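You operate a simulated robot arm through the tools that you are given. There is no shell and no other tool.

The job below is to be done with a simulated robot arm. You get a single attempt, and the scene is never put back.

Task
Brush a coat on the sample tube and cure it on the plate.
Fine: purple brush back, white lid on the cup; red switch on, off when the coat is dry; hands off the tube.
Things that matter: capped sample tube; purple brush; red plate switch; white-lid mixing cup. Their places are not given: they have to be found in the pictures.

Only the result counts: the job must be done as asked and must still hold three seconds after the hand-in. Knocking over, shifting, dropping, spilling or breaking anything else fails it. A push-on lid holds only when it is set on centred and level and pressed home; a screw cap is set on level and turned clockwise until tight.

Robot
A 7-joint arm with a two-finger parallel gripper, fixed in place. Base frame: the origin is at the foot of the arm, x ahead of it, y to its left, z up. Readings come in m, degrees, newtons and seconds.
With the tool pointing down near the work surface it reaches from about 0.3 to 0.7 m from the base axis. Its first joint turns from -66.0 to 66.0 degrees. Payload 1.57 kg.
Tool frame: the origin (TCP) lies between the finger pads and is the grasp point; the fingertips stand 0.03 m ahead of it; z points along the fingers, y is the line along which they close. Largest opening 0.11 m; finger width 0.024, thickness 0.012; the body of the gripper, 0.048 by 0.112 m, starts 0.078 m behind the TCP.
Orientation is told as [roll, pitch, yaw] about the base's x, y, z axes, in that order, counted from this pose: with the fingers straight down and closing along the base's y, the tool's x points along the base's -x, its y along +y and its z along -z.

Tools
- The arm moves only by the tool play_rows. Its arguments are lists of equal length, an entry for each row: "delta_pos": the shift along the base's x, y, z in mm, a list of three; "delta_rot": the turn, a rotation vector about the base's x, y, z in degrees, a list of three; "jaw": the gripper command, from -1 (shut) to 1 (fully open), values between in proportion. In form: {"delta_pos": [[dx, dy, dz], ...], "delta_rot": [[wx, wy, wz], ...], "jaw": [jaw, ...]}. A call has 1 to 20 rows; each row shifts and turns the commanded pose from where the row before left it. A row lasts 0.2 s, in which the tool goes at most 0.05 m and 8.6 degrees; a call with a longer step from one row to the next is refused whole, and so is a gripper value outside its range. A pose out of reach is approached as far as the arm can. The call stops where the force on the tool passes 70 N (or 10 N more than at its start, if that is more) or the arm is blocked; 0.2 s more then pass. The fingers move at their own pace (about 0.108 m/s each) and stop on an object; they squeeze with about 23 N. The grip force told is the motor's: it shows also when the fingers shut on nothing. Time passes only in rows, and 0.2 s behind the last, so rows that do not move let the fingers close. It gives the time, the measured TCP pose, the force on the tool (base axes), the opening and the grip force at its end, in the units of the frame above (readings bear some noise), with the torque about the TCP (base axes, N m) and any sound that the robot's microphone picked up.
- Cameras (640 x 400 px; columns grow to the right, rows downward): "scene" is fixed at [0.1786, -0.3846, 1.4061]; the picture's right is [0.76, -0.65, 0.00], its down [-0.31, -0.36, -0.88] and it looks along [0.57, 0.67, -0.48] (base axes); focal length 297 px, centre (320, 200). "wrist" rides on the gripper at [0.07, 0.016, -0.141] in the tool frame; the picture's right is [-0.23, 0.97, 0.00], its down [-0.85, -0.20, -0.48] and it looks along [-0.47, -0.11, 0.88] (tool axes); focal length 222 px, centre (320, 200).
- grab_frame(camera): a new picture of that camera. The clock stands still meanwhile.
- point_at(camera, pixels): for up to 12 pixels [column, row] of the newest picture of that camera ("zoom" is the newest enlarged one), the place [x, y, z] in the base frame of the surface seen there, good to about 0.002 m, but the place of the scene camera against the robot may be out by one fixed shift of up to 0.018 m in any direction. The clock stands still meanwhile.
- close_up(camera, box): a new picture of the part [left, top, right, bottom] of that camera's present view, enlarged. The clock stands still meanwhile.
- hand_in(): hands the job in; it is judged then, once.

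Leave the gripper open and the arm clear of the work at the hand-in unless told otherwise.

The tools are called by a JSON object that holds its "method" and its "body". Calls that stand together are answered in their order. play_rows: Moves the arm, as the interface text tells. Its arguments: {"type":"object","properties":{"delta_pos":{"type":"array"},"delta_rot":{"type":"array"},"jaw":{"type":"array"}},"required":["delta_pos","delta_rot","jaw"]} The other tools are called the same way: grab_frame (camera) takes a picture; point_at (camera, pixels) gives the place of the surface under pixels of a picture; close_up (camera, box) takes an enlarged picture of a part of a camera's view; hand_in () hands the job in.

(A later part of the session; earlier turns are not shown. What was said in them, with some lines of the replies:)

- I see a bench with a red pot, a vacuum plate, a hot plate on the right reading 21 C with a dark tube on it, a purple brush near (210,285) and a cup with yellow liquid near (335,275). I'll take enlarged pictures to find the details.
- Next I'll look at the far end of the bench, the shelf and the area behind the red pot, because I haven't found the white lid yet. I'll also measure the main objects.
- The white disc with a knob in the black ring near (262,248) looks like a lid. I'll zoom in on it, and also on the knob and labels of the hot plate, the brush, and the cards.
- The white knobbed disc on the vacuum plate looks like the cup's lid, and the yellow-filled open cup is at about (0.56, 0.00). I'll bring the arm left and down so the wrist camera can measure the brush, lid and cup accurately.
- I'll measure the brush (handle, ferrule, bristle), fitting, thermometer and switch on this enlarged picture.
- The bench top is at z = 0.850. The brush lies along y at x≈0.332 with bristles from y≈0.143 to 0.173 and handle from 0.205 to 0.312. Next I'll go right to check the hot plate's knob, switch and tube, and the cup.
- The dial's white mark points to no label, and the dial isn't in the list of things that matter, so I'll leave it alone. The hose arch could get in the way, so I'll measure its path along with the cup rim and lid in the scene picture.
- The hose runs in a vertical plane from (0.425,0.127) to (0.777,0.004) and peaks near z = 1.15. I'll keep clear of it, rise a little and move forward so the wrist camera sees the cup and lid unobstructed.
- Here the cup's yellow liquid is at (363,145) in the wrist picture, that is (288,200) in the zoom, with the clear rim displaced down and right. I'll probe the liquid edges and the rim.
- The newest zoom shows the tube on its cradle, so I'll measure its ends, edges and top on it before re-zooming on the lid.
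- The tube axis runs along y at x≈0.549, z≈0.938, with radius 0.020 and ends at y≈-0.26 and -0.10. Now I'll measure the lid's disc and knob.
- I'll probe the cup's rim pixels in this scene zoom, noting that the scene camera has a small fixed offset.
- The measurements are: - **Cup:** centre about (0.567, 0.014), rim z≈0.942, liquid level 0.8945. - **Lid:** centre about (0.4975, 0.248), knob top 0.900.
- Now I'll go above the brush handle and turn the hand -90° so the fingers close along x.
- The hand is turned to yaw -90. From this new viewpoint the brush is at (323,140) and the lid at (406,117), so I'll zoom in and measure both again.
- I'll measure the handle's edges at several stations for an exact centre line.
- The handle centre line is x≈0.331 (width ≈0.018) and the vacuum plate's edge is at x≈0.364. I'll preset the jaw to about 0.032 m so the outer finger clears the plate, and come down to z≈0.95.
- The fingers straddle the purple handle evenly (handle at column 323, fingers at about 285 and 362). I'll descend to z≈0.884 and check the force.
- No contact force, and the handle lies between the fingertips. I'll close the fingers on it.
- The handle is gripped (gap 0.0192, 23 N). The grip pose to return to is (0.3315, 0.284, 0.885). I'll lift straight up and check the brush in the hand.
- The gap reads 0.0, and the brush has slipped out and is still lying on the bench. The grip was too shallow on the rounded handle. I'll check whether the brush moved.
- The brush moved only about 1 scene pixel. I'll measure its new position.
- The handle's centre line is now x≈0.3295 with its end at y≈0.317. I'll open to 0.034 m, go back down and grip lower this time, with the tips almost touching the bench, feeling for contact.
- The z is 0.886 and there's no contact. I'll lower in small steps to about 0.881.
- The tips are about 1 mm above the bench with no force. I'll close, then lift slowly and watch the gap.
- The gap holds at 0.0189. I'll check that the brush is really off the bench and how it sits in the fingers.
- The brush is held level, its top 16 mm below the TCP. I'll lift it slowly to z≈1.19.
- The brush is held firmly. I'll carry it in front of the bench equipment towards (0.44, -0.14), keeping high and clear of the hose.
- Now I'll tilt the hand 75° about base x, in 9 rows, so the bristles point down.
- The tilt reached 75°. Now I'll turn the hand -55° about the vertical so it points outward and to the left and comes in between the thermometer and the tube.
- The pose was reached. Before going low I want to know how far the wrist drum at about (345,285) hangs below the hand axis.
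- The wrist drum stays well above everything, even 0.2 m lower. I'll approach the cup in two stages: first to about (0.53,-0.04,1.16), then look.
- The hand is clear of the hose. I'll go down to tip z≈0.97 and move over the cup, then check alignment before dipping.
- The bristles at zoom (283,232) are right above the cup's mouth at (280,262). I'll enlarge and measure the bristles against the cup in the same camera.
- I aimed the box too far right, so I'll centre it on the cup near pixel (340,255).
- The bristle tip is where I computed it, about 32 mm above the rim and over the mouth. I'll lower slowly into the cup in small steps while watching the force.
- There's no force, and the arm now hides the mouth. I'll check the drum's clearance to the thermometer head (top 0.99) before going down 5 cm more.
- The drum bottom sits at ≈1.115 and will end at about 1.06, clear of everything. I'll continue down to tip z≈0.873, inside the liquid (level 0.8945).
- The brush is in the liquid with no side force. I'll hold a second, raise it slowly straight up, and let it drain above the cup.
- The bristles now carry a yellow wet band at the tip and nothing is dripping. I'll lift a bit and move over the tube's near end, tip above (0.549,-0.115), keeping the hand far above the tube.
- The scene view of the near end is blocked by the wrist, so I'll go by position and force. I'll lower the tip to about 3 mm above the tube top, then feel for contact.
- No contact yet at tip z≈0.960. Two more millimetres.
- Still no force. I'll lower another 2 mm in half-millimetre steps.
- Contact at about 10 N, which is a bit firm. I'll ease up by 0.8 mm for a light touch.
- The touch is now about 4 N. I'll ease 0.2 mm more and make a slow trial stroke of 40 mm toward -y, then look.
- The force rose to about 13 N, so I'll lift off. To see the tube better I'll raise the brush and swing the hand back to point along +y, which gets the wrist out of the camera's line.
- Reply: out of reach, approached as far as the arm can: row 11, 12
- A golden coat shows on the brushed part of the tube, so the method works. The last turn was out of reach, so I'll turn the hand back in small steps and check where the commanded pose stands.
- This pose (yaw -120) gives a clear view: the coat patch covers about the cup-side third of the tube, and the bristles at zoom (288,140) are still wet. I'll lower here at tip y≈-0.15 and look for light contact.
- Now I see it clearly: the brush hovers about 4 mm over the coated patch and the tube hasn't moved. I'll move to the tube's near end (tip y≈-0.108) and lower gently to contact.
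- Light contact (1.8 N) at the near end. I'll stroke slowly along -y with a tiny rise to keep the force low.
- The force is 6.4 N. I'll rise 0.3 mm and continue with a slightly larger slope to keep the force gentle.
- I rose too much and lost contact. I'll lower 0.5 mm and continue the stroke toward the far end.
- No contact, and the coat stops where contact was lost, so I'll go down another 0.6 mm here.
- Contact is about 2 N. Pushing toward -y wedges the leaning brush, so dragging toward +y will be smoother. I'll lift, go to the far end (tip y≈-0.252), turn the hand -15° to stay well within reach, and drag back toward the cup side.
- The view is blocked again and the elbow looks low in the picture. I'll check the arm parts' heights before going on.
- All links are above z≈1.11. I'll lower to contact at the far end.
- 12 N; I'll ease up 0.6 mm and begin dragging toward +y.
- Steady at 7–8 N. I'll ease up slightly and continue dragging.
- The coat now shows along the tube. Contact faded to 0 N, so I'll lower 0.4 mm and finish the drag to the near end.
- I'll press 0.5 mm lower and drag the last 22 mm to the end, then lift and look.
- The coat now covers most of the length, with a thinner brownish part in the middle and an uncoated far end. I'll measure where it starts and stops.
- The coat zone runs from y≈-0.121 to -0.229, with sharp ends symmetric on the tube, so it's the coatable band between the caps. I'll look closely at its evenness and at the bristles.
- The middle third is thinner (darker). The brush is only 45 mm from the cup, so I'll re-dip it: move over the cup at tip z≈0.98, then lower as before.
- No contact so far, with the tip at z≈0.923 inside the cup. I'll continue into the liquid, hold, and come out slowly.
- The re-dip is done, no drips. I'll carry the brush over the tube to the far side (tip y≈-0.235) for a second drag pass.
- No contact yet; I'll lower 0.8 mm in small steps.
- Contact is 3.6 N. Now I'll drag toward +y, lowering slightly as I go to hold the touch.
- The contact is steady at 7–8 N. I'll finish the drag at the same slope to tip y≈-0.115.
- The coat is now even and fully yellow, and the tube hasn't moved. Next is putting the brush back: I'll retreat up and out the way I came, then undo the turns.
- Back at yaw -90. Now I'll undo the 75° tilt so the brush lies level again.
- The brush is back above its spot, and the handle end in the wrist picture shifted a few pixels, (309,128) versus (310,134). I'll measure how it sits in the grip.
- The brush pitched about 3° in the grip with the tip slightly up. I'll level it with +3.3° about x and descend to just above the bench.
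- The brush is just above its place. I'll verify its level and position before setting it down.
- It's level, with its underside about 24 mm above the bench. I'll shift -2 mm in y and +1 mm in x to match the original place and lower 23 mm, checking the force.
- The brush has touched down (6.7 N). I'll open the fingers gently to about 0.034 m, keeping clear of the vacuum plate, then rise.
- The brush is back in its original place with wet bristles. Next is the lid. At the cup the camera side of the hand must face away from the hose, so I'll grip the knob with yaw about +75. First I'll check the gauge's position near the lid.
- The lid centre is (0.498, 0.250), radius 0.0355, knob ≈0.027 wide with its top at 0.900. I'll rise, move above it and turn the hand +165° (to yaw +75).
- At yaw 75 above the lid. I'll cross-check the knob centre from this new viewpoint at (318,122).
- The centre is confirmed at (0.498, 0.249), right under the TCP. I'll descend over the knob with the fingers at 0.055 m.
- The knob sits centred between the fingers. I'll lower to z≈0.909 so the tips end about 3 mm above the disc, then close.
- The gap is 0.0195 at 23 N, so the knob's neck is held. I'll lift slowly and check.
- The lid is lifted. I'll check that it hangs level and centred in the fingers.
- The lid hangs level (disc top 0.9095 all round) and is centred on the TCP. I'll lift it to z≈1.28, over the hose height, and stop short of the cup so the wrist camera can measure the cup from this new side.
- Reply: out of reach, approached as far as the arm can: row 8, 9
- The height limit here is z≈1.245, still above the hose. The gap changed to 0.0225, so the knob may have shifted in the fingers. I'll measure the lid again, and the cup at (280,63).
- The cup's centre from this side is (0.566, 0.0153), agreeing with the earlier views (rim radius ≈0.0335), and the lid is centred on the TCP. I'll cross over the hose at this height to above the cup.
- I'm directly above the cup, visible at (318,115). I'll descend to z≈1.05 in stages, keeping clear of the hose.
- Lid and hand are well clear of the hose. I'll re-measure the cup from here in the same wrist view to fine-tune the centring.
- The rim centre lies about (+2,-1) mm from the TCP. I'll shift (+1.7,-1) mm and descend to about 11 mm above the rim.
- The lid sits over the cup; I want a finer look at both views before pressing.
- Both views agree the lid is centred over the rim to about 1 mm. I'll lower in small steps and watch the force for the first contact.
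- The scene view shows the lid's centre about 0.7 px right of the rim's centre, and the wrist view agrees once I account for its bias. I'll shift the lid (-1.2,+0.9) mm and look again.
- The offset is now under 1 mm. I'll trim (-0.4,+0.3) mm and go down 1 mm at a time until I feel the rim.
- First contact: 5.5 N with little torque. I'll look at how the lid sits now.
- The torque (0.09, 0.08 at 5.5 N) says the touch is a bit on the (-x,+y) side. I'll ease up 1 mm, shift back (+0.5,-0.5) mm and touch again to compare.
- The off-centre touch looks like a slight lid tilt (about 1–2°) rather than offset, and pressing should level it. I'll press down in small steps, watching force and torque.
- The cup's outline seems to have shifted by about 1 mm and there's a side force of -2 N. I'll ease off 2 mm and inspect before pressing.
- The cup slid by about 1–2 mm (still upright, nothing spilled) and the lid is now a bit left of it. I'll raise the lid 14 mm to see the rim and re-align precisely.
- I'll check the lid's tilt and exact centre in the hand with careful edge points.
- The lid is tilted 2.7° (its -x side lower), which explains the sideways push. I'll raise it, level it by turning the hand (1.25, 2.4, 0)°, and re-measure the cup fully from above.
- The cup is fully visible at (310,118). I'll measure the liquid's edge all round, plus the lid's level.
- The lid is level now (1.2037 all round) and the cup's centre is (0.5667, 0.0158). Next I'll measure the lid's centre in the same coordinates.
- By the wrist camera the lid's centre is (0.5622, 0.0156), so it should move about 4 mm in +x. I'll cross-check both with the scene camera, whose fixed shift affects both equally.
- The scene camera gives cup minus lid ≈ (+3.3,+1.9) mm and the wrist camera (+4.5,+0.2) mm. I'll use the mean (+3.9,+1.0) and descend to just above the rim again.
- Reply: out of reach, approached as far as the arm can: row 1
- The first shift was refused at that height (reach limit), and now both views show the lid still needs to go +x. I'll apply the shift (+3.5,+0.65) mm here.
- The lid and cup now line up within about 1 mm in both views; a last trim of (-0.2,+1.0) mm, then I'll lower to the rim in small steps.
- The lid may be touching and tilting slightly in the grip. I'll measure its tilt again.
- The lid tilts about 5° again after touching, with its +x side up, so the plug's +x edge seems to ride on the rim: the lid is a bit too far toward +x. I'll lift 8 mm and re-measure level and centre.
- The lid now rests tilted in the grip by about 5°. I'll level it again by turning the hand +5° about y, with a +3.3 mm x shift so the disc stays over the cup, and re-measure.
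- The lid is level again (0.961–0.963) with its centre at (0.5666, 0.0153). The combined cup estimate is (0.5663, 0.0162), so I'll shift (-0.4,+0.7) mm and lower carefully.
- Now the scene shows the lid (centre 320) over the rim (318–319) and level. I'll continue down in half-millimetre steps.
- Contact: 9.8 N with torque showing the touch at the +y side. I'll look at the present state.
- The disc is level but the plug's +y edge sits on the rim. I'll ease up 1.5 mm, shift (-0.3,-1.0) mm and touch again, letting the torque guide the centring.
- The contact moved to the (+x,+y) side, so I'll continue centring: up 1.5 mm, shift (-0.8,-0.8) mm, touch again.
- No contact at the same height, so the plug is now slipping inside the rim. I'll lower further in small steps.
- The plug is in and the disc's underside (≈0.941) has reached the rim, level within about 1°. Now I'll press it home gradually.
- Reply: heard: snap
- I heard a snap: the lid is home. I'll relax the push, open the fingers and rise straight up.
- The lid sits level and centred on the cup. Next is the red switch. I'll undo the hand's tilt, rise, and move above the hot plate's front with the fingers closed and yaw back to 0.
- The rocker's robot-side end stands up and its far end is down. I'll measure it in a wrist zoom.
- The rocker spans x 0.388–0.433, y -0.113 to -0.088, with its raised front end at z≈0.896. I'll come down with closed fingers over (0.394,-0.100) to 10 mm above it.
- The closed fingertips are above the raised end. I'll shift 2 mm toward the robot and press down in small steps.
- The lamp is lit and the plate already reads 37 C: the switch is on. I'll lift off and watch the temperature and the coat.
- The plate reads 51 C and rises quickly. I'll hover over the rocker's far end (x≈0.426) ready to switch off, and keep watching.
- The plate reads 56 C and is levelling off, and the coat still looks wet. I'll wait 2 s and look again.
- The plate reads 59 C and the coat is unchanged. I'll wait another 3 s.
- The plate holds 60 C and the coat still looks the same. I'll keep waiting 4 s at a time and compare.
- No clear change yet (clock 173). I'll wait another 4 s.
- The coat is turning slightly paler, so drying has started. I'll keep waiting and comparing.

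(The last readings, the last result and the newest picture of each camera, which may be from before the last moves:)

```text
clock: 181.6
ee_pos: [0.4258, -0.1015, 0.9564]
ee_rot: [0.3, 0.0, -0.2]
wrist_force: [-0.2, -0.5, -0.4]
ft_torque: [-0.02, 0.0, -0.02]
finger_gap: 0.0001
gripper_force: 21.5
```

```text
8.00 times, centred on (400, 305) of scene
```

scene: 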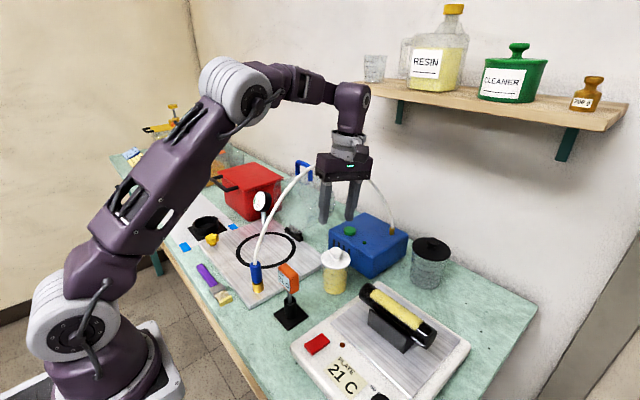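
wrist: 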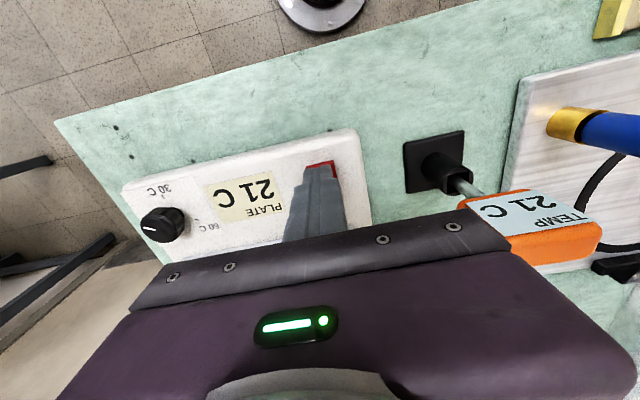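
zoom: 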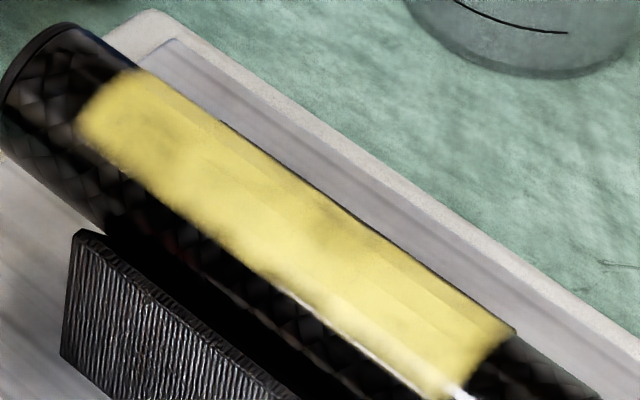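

A slight pale shift is visible but not decisive. I'll wait another 4 s and compare.

{"method": "play_rows", "body": {"delta_pos": [[0, 0, 0], [0, 0, 0], [0, 0, 0], [0, 0, 0], [0, 0, 0], [0, 0, 0], [0, 0, 0], [0, 0, 0], [0, 0, 0], [0, 0, 0], [0, 0, 0], [0, 0, 0], [0, 0, 0], [0, 0, 0], [0, 0, 0], [0, 0, 0], [0, 0, 0], [0, 0, 0], [0, 0, 0], [0, 0, 0]], "delta_rot": [[0, 0, 0], [0, 0, 0], [0, 0, 0], [0, 0, 0], [0, 0, 0], [0, 0, 0], [0, 0, 0], [0, 0, 0], [0, 0, 0], [0, 0, 0], [0, 0, 0], [0, 0, 0], [0, 0, 0], [0, 0, 0], [0, 0, 0], [0, 0, 0], [0, 0, 0], [0, 0, 0], [0, 0, 0], [0, 0, 0]], "jaw": [-1, -1, -1, -1, -1, -1, -1, -1, -1, -1, -1, -1, -1, -1, -1, -1, -1, -1, -1, -1]}}

{"method": "close_up", "body": {"camera": "scene", "box": [375, 280, 425, 330]}}

{"method": "close_up", "body": {"camera": "scene", "box": [350, 270, 450, 360]}}

```text
clock: 185.8
ee_pos: [0.4268, -0.1007, 0.957]
ee_rot: [0.2, 0.1, -0.1]
wrist_force: [0.6, -0.4, -0.6]
ft_torque: [0.0, -0.02, 0.01]
finger_gap: 0.0001
gripper_force: 21.4
```

```text
8.00 times, centred on (400, 305) of scene
```

zoom: 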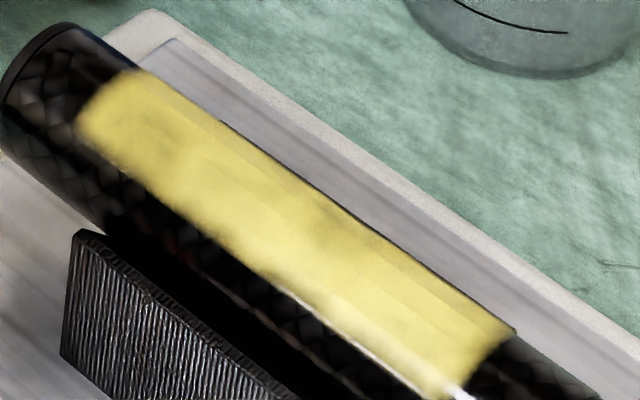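

```text
4.44 times, centred on (400, 315) of scene
```

zoom: 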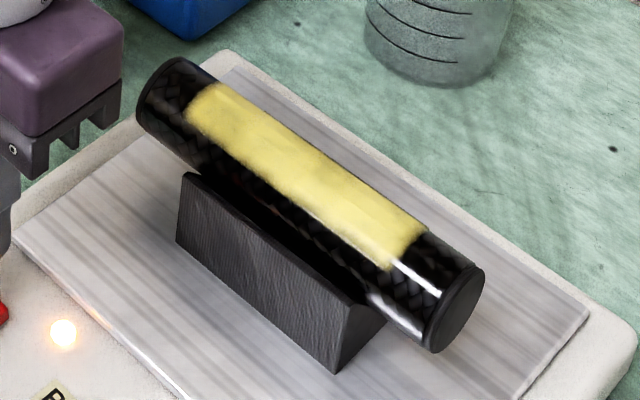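

The colour changes only slowly. I'll wait 8 s more and compare again.

{"method": "play_rows", "body": {"delta_pos": [[0, 0, 0], [0, 0, 0], [0, 0, 0], [0, 0, 0], [0, 0, 0], [0, 0, 0], [0, 0, 0], [0, 0, 0], [0, 0, 0], [0, 0, 0], [0, 0, 0], [0, 0, 0], [0, 0, 0], [0, 0, 0], [0, 0, 0], [0, 0, 0], [0, 0, 0], [0, 0, 0], [0, 0, 0], [0, 0, 0]], "delta_rot": [[0, 0, 0], [0, 0, 0], [0, 0, 0], [0, 0, 0], [0, 0, 0], [0, 0, 0], [0, 0, 0], [0, 0, 0], [0, 0, 0], [0, 0, 0], [0, 0, 0], [0, 0, 0], [0, 0, 0], [0, 0, 0], [0, 0, 0], [0, 0, 0], [0, 0, 0], [0, 0, 0], [0, 0, 0], [0, 0, 0]], "jaw": [-1, -1, -1, -1, -1, -1, -1, -1, -1, -1, -1, -1, -1, -1, -1, -1, -1, -1, -1, -1]}}

{"method": "close_up", "body": {"camera": "scene", "box": [350, 270, 450, 360]}}

{"method": "play_rows", "body": {"delta_pos": [[0, 0, 0], [0, 0, 0], [0, 0, 0], [0, 0, 0], [0, 0, 0], [0, 0, 0], [0, 0, 0], [0, 0, 0], [0, 0, 0], [0, 0, 0], [0, 0, 0], [0, 0, 0], [0, 0, 0], [0, 0, 0], [0, 0, 0], [0, 0, 0], [0, 0, 0], [0, 0, 0], [0, 0, 0], [0, 0, 0]], "delta_rot": [[0, 0, 0], [0, 0, 0], [0, 0, 0], [0, 0, 0], [0, 0, 0], [0, 0, 0], [0, 0, 0], [0, 0, 0], [0, 0, 0], [0, 0, 0], [0, 0, 0], [0, 0, 0], [0, 0, 0], [0, 0, 0], [0, 0, 0], [0, 0, 0], [0, 0, 0], [0, 0, 0], [0, 0, 0], [0, 0, 0]], "jaw": [-1, -1, -1, -1, -1, -1, -1, -1, -1, -1, -1, -1, -1, -1, -1, -1, -1, -1, -1, -1]}}

{"method": "close_up", "body": {"camera": "scene", "box": [280, 270, 460, 400]}}

{"method": "close_up", "body": {"camera": "scene", "box": [375, 280, 425, 330]}}

```text
clock: 190.0
ee_pos: [0.4251, -0.1005, 0.9572]
ee_rot: [0.2, -0.1, -0.1]
wrist_force: [-0.8, -0.4, 0.5]
ft_torque: [0.02, 0.0, 0.01]
finger_gap: 0.0
gripper_force: 21.4
```

```text
4.44 times, centred on (400, 315) of scene
```

zoom: 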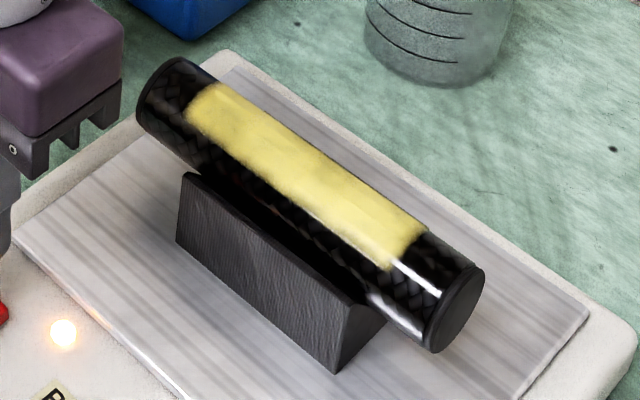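

```text
clock: 194.2
ee_pos: [0.4254, -0.0991, 0.957]
ee_rot: [0.3, 0.0, -0.2]
wrist_force: [0.6, -1.0, -0.1]
ft_torque: [0.0, 0.0, -0.01]
finger_gap: 0.0002
gripper_force: 21.0
```

```text
3.08 times, centred on (370, 335) of scene
```

zoom: 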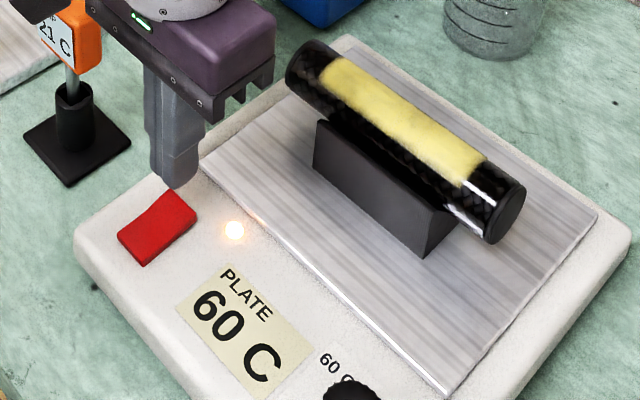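

```text
8.00 times, centred on (400, 305) of scene
```

zoom: 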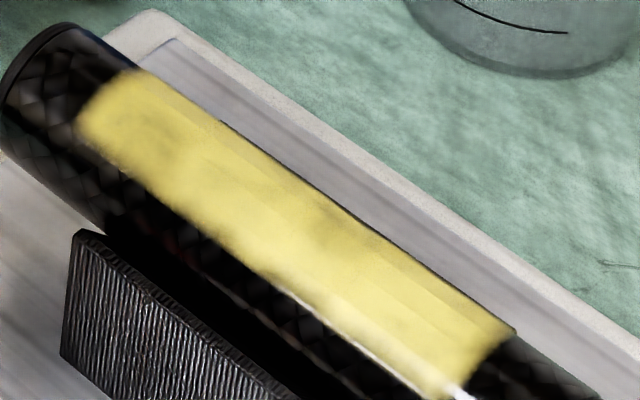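

Since clock 177 the coat has stayed the same paler, matte tone, while before 174 it was deeper yellow. I'll compare it with the still-wet resin on the brush and in the cup.

{"method": "close_up", "body": {"camera": "scene", "box": [205, 270, 245, 310]}}

{"method": "close_up", "body": {"camera": "scene", "box": [390, 290, 415, 315]}}

{"method": "close_up", "body": {"camera": "scene", "box": [318, 240, 358, 300]}}

```text
10.00 times, centred on (225, 290) of scene
```

zoom: 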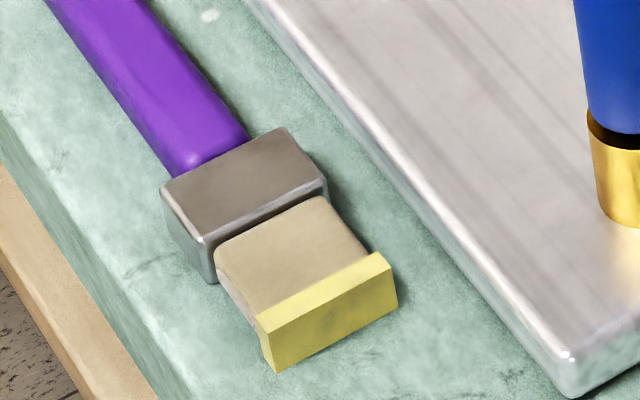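

```text
16.00 times, centred on (402, 302) of scene
```

zoom: 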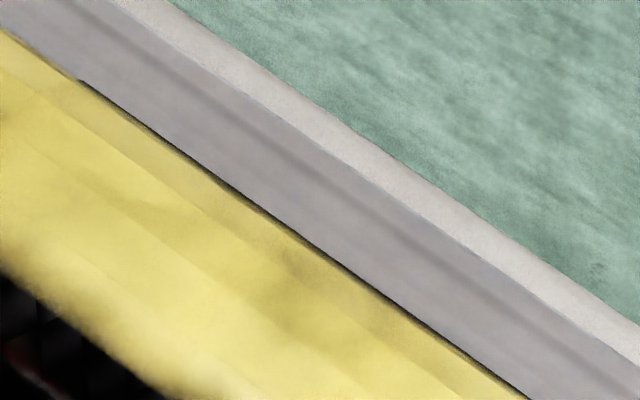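

```text
6.67 times, centred on (338, 270) of scene
```

zoom: 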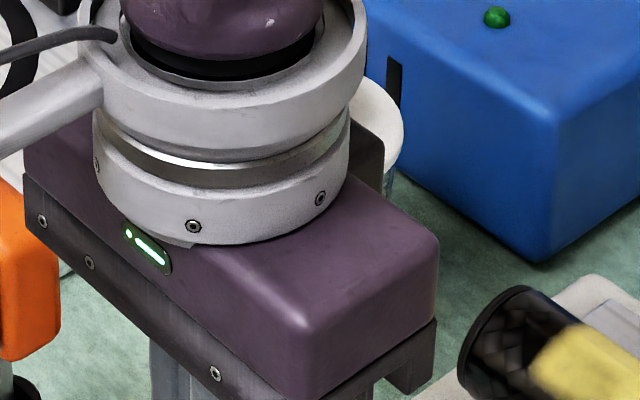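

The difference isn't decisive, so I'll take this tight zoom as a reference, wait 8 s more and compare the same zoom.

{"method": "play_rows", "body": {"delta_pos": [[0, 0, 0], [0, 0, 0], [0, 0, 0], [0, 0, 0], [0, 0, 0], [0, 0, 0], [0, 0, 0], [0, 0, 0], [0, 0, 0], [0, 0, 0], [0, 0, 0], [0, 0, 0], [0, 0, 0], [0, 0, 0], [0, 0, 0], [0, 0, 0], [0, 0, 0], [0, 0, 0], [0, 0, 0], [0, 0, 0]], "delta_rot": [[0, 0, 0], [0, 0, 0], [0, 0, 0], [0, 0, 0], [0, 0, 0], [0, 0, 0], [0, 0, 0], [0, 0, 0], [0, 0, 0], [0, 0, 0], [0, 0, 0], [0, 0, 0], [0, 0, 0], [0, 0, 0], [0, 0, 0], [0, 0, 0], [0, 0, 0], [0, 0, 0], [0, 0, 0], [0, 0, 0]], "jaw": [-1, -1, -1, -1, -1, -1, -1, -1, -1, -1, -1, -1, -1, -1, -1, -1, -1, -1, -1, -1]}}

{"method": "play_rows", "body": {"delta_pos": [[0, 0, 0], [0, 0, 0], [0, 0, 0], [0, 0, 0], [0, 0, 0], [0, 0, 0], [0, 0, 0], [0, 0, 0], [0, 0, 0], [0, 0, 0], [0, 0, 0], [0, 0, 0], [0, 0, 0], [0, 0, 0], [0, 0, 0], [0, 0, 0], [0, 0, 0], [0, 0, 0], [0, 0, 0], [0, 0, 0]], "delta_rot": [[0, 0, 0], [0, 0, 0], [0, 0, 0], [0, 0, 0], [0, 0, 0], [0, 0, 0], [0, 0, 0], [0, 0, 0], [0, 0, 0], [0, 0, 0], [0, 0, 0], [0, 0, 0], [0, 0, 0], [0, 0, 0], [0, 0, 0], [0, 0, 0], [0, 0, 0], [0, 0, 0], [0, 0, 0], [0, 0, 0]], "jaw": [-1, -1, -1, -1, -1, -1, -1, -1, -1, -1, -1, -1, -1, -1, -1, -1, -1, -1, -1, -1]}}

{"method": "close_up", "body": {"camera": "scene", "box": [390, 290, 415, 315]}}

{"method": "close_up", "body": {"camera": "scene", "box": [375, 280, 425, 330]}}

{"method": "close_up", "body": {"camera": "scene", "box": [350, 270, 450, 360]}}

```text
clock: 198.4
ee_pos: [0.4271, -0.1002, 0.9568]
ee_rot: [0.2, 0.1, -0.1]
wrist_force: [-0.3, 0.2, 0.7]
ft_torque: [0.02, -0.01, -0.01]
finger_gap: 0.0
gripper_force: 21.5
```

```text
clock: 202.6
ee_pos: [0.4252, -0.1003, 0.9565]
ee_rot: [0.3, -0.1, -0.1]
wrist_force: [0.4, 0.3, 0.0]
ft_torque: [-0.02, 0.0, -0.02]
finger_gap: 0.0
gripper_force: 20.8
```

```text
16.00 times, centred on (402, 302) of scene
```

zoom: 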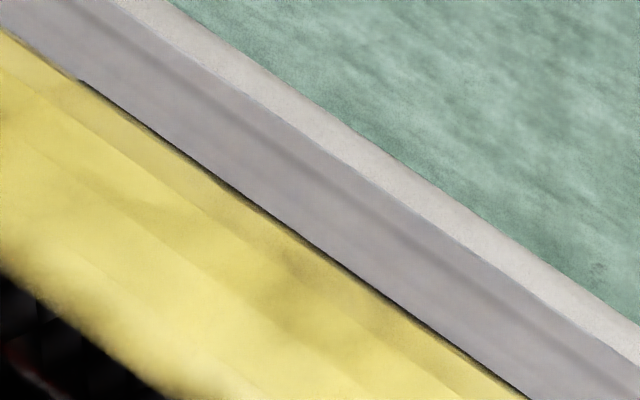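

```text
8.00 times, centred on (400, 305) of scene
```

zoom: 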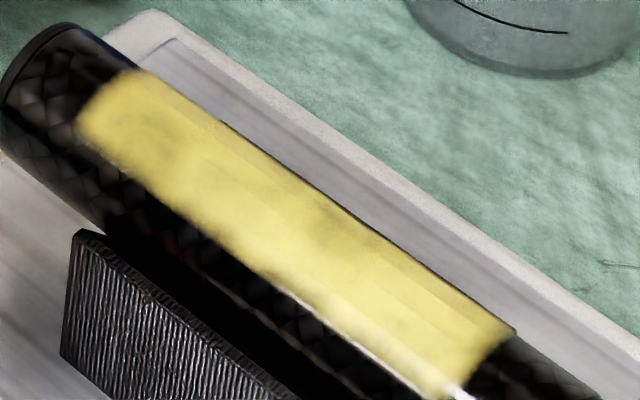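

```text
4.44 times, centred on (400, 315) of scene
```

zoom: 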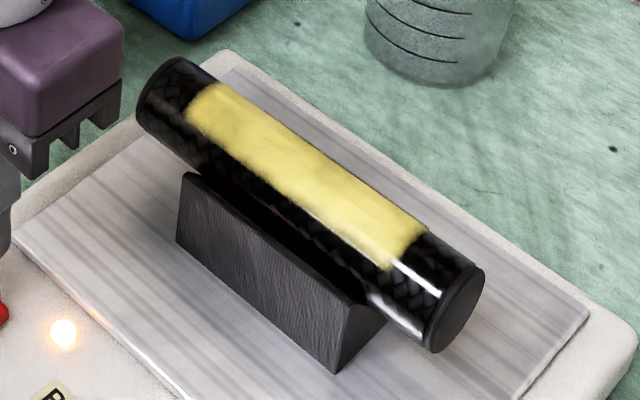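

The coat has been unchanged since 177 s; the one step, from glossy deep yellow to paler matte, came between 173 and 177 s, so it's dry. I'll press the rocker's far end to switch off.

{"method": "play_rows", "body": {"delta_pos": [[0, 0, -12], [0, 0, -10], [0, 0, -6], [0, 0, -3], [0, 0, -1.5], [0, 0, 0]], "delta_rot": [[0, 0, 0], [0, 0, 0], [0, 0, 0], [0, 0, 0], [0, 0, 0], [0, 0, 0]], "jaw": [-1, -1, -1, -1, -1, -1]}}

{"method": "close_up", "body": {"camera": "scene", "box": [280, 300, 400, 400]}}

```text
clock: 204.0
ee_pos: [0.4257, -0.101, 0.9253]
ee_rot: [0.1, 0.0, 0.0]
wrist_force: [0.5, -0.2, 1.0]
ft_torque: [-0.03, -0.08, 0.01]
finger_gap: 0.0
gripper_force: 21.7
```

```text
4.00 times, centred on (340, 350) of scene
```

zoom: 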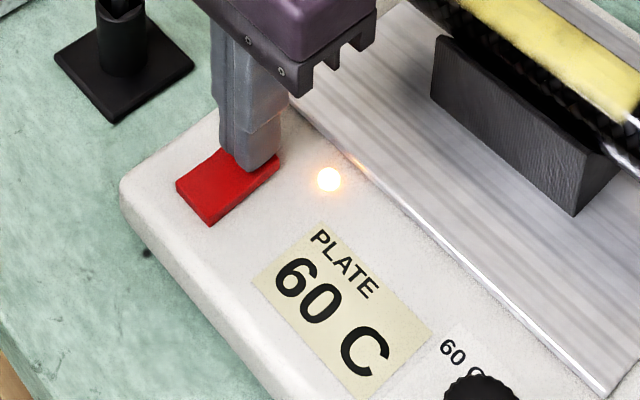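

The tips just touch and the lamp is still on. I'll press 3–4 mm more.

{"method": "play_rows", "body": {"delta_pos": [[0, 0, -1.5], [0, 0, -1.5], [0, 0, -1], [0, 0, 0]], "delta_rot": [[0, 0, 0], [0, 0, 0], [0, 0, 0], [0, 0, 0]], "jaw": [-1, -1, -1, -1]}}

{"method": "close_up", "body": {"camera": "scene", "box": [280, 300, 400, 400]}}

```text
clock: 204.9
ee_pos: [0.4253, -0.1001, 0.9239]
ee_rot: [0.1, -0.1, 0.1]
wrist_force: [-3.3, 2.8, 15.2]
ft_torque: [0.01, 0.28, 0.0]
finger_gap: 0.0
gripper_force: 21.2
stopped in row 4: the force on the tool passed its limit at 74 N (the readings are from after the stop); the commanded pose is now the measured one
```

```text
4.00 times, centred on (340, 350) of scene
```

zoom: 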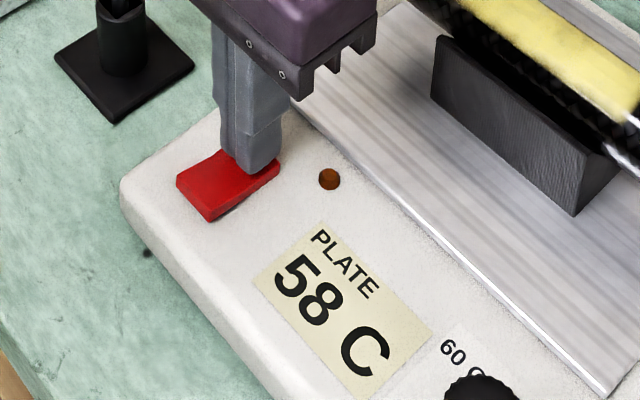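

The lamp is off and the plate reads 58 C, falling: the switch is off, though the force peaked at 74 N against the stop. I'll lift straight up and check that nothing shifted.

{"method": "play_rows", "body": {"delta_pos": [[0, 0, 4], [0, 0, 12], [0, 0, 30], [0, 0, 40], [0, 0, 40], [-10, 0, 40], [-20, 0, 40], [-20, 0, 40], [0, 0, 0]], "delta_rot": [[0, 0, 0], [0, 0, 0], [0, 0, 0], [0, 0, 0], [0, 0, 0], [0, 0, 0], [0, 0, 0], [0, 0, 0], [0, 0, 0]], "jaw": [-1, -1, -1, -1, 0, 1, 1, 1, 1]}}

{"method": "grab_frame", "body": {"camera": "scene"}}

{"method": "close_up", "body": {"camera": "scene", "box": [280, 270, 460, 400]}}

{"method": "close_up", "body": {"camera": "scene", "box": [180, 180, 380, 320]}}

```text
clock: 206.9
ee_pos: [0.3765, -0.1004, 1.1703]
ee_rot: [0.0, -0.1, -0.1]
wrist_force: [-0.9, 0.1, -0.3]
ft_torque: [-0.01, -0.02, 0.03]
finger_gap: 0.1097
gripper_force: 0.0
```

```text
taken
```

scene: 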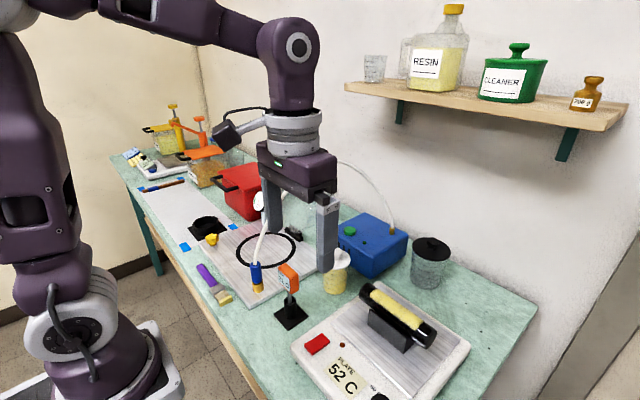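

```text
3.08 times, centred on (370, 335) of scene
```

zoom: 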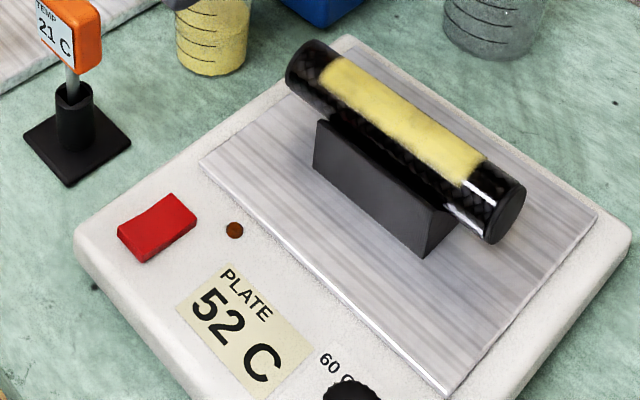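

```text
2.86 times, centred on (280, 250) of scene
```

zoom: 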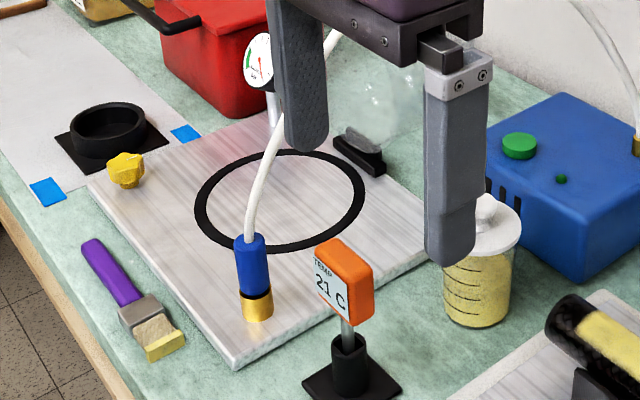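

Everything is in place: the switch is off, the plate is cooling (52 C), the lid is on, the brush is back, and the tube and plate haven't moved. I'll take the open gripper up and away to a clear pose and do a final check.

{"method": "play_rows", "body": {"delta_pos": [[0, 5, 30], [-5, 20, 35], [-5, 25, 30], [0, 25, 10], [0, 0, 0], [0, 0, 0]], "delta_rot": [[0, 0, 0], [0, 0, 0], [0, 0, 0], [0, 0, 0], [0, 0, 0], [0, 0, 0]], "jaw": [1, 1, 1, 1, 1, 1]}}

{"method": "grab_frame", "body": {"camera": "scene"}}

{"method": "close_up", "body": {"camera": "scene", "box": [290, 220, 460, 400]}}

{"method": "close_up", "body": {"camera": "scene", "box": [375, 280, 425, 330]}}

{"method": "close_up", "body": {"camera": "scene", "box": [300, 225, 380, 305]}}

```text
clock: 208.3
ee_pos: [0.3655, -0.0249, 1.2738]
ee_rot: [0.1, -0.2, -0.1]
wrist_force: [-0.3, 0.8, 0.4]
ft_torque: [0.01, 0.0, -0.01]
finger_gap: 0.1101
gripper_force: 0.0
```

```text
taken
```

scene: 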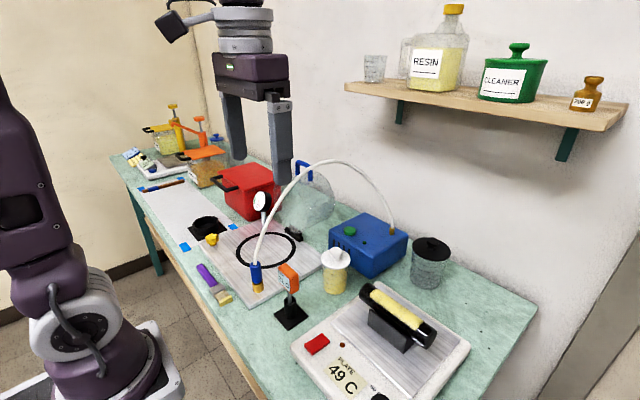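

```text
2.22 times, centred on (375, 310) of scene
```

zoom: 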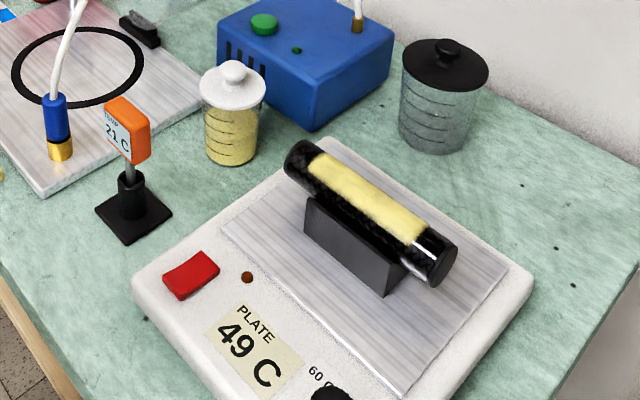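

```text
8.00 times, centred on (400, 305) of scene
```

zoom: 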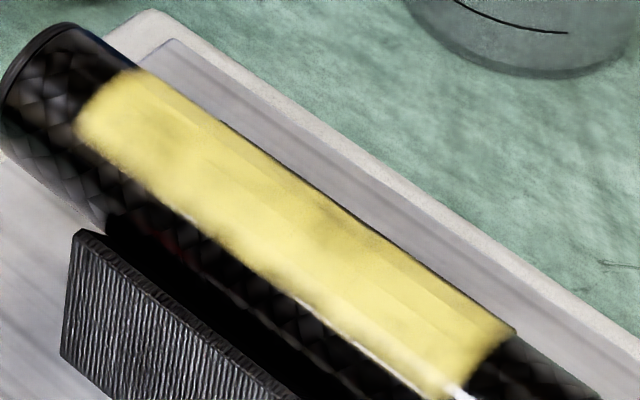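

```text
5.00 times, centred on (340, 265) of scene
```

zoom: 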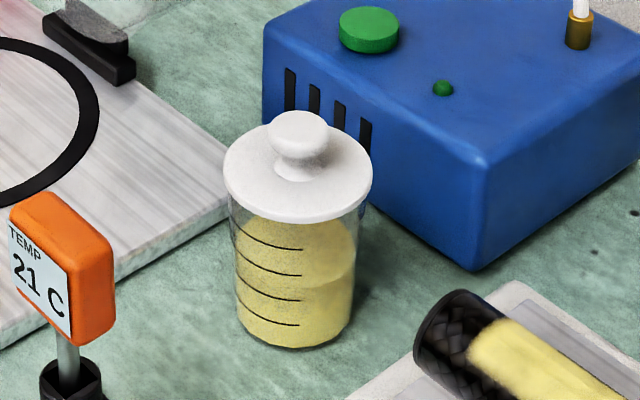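

Final state:
- **Tube:** coated, with a pale dry-looking coat; the gripper never touched it.
- **Switch:** off, lamp out, plate cooling (49 C).
- **Lid:** seated level on the cup.
- **Brush:** back in its place.
- **Arm:** clear of the work, gripper open.

I'm handing in.

{"method": "hand_in", "body": {}}

```text
The job is handed in.
```

I've handed the job in. The tube is coated and cured, and everything else is as asked, but I could only judge that the coat was dry from the pictures.

- **Coat:** the coat is even along the band between the caps, put on over two brush passes with a second dip. The gripper never touched the tube; only the bristles did.
- **Brush:** it is back within about 1–2 mm of where it started. My first grip slipped and nudged it 2–3 mm, and I corrected that when I put it down.
- **Lid:** the white lid snapped home and sits level on the cup. Getting it centred took several tries, and the cup slid about 2–3 mm on the bench without tipping or spilling.
- **Switch and curing:** the plate reached 60 C and was on for about 43 s. I took the coat as dry when it went from deep yellow to a paler matte and then stayed unchanged for 25 s. That change was slight, so dryness is the least certain part.
- **Switch-off press:** force briefly reached 74 N when the switch hit its stop, but the plate did not move. The lamp is out and the plate was down to 49 C at the last look.

I left the temperature dial alone. The arm is clear of the work with the gripper open.
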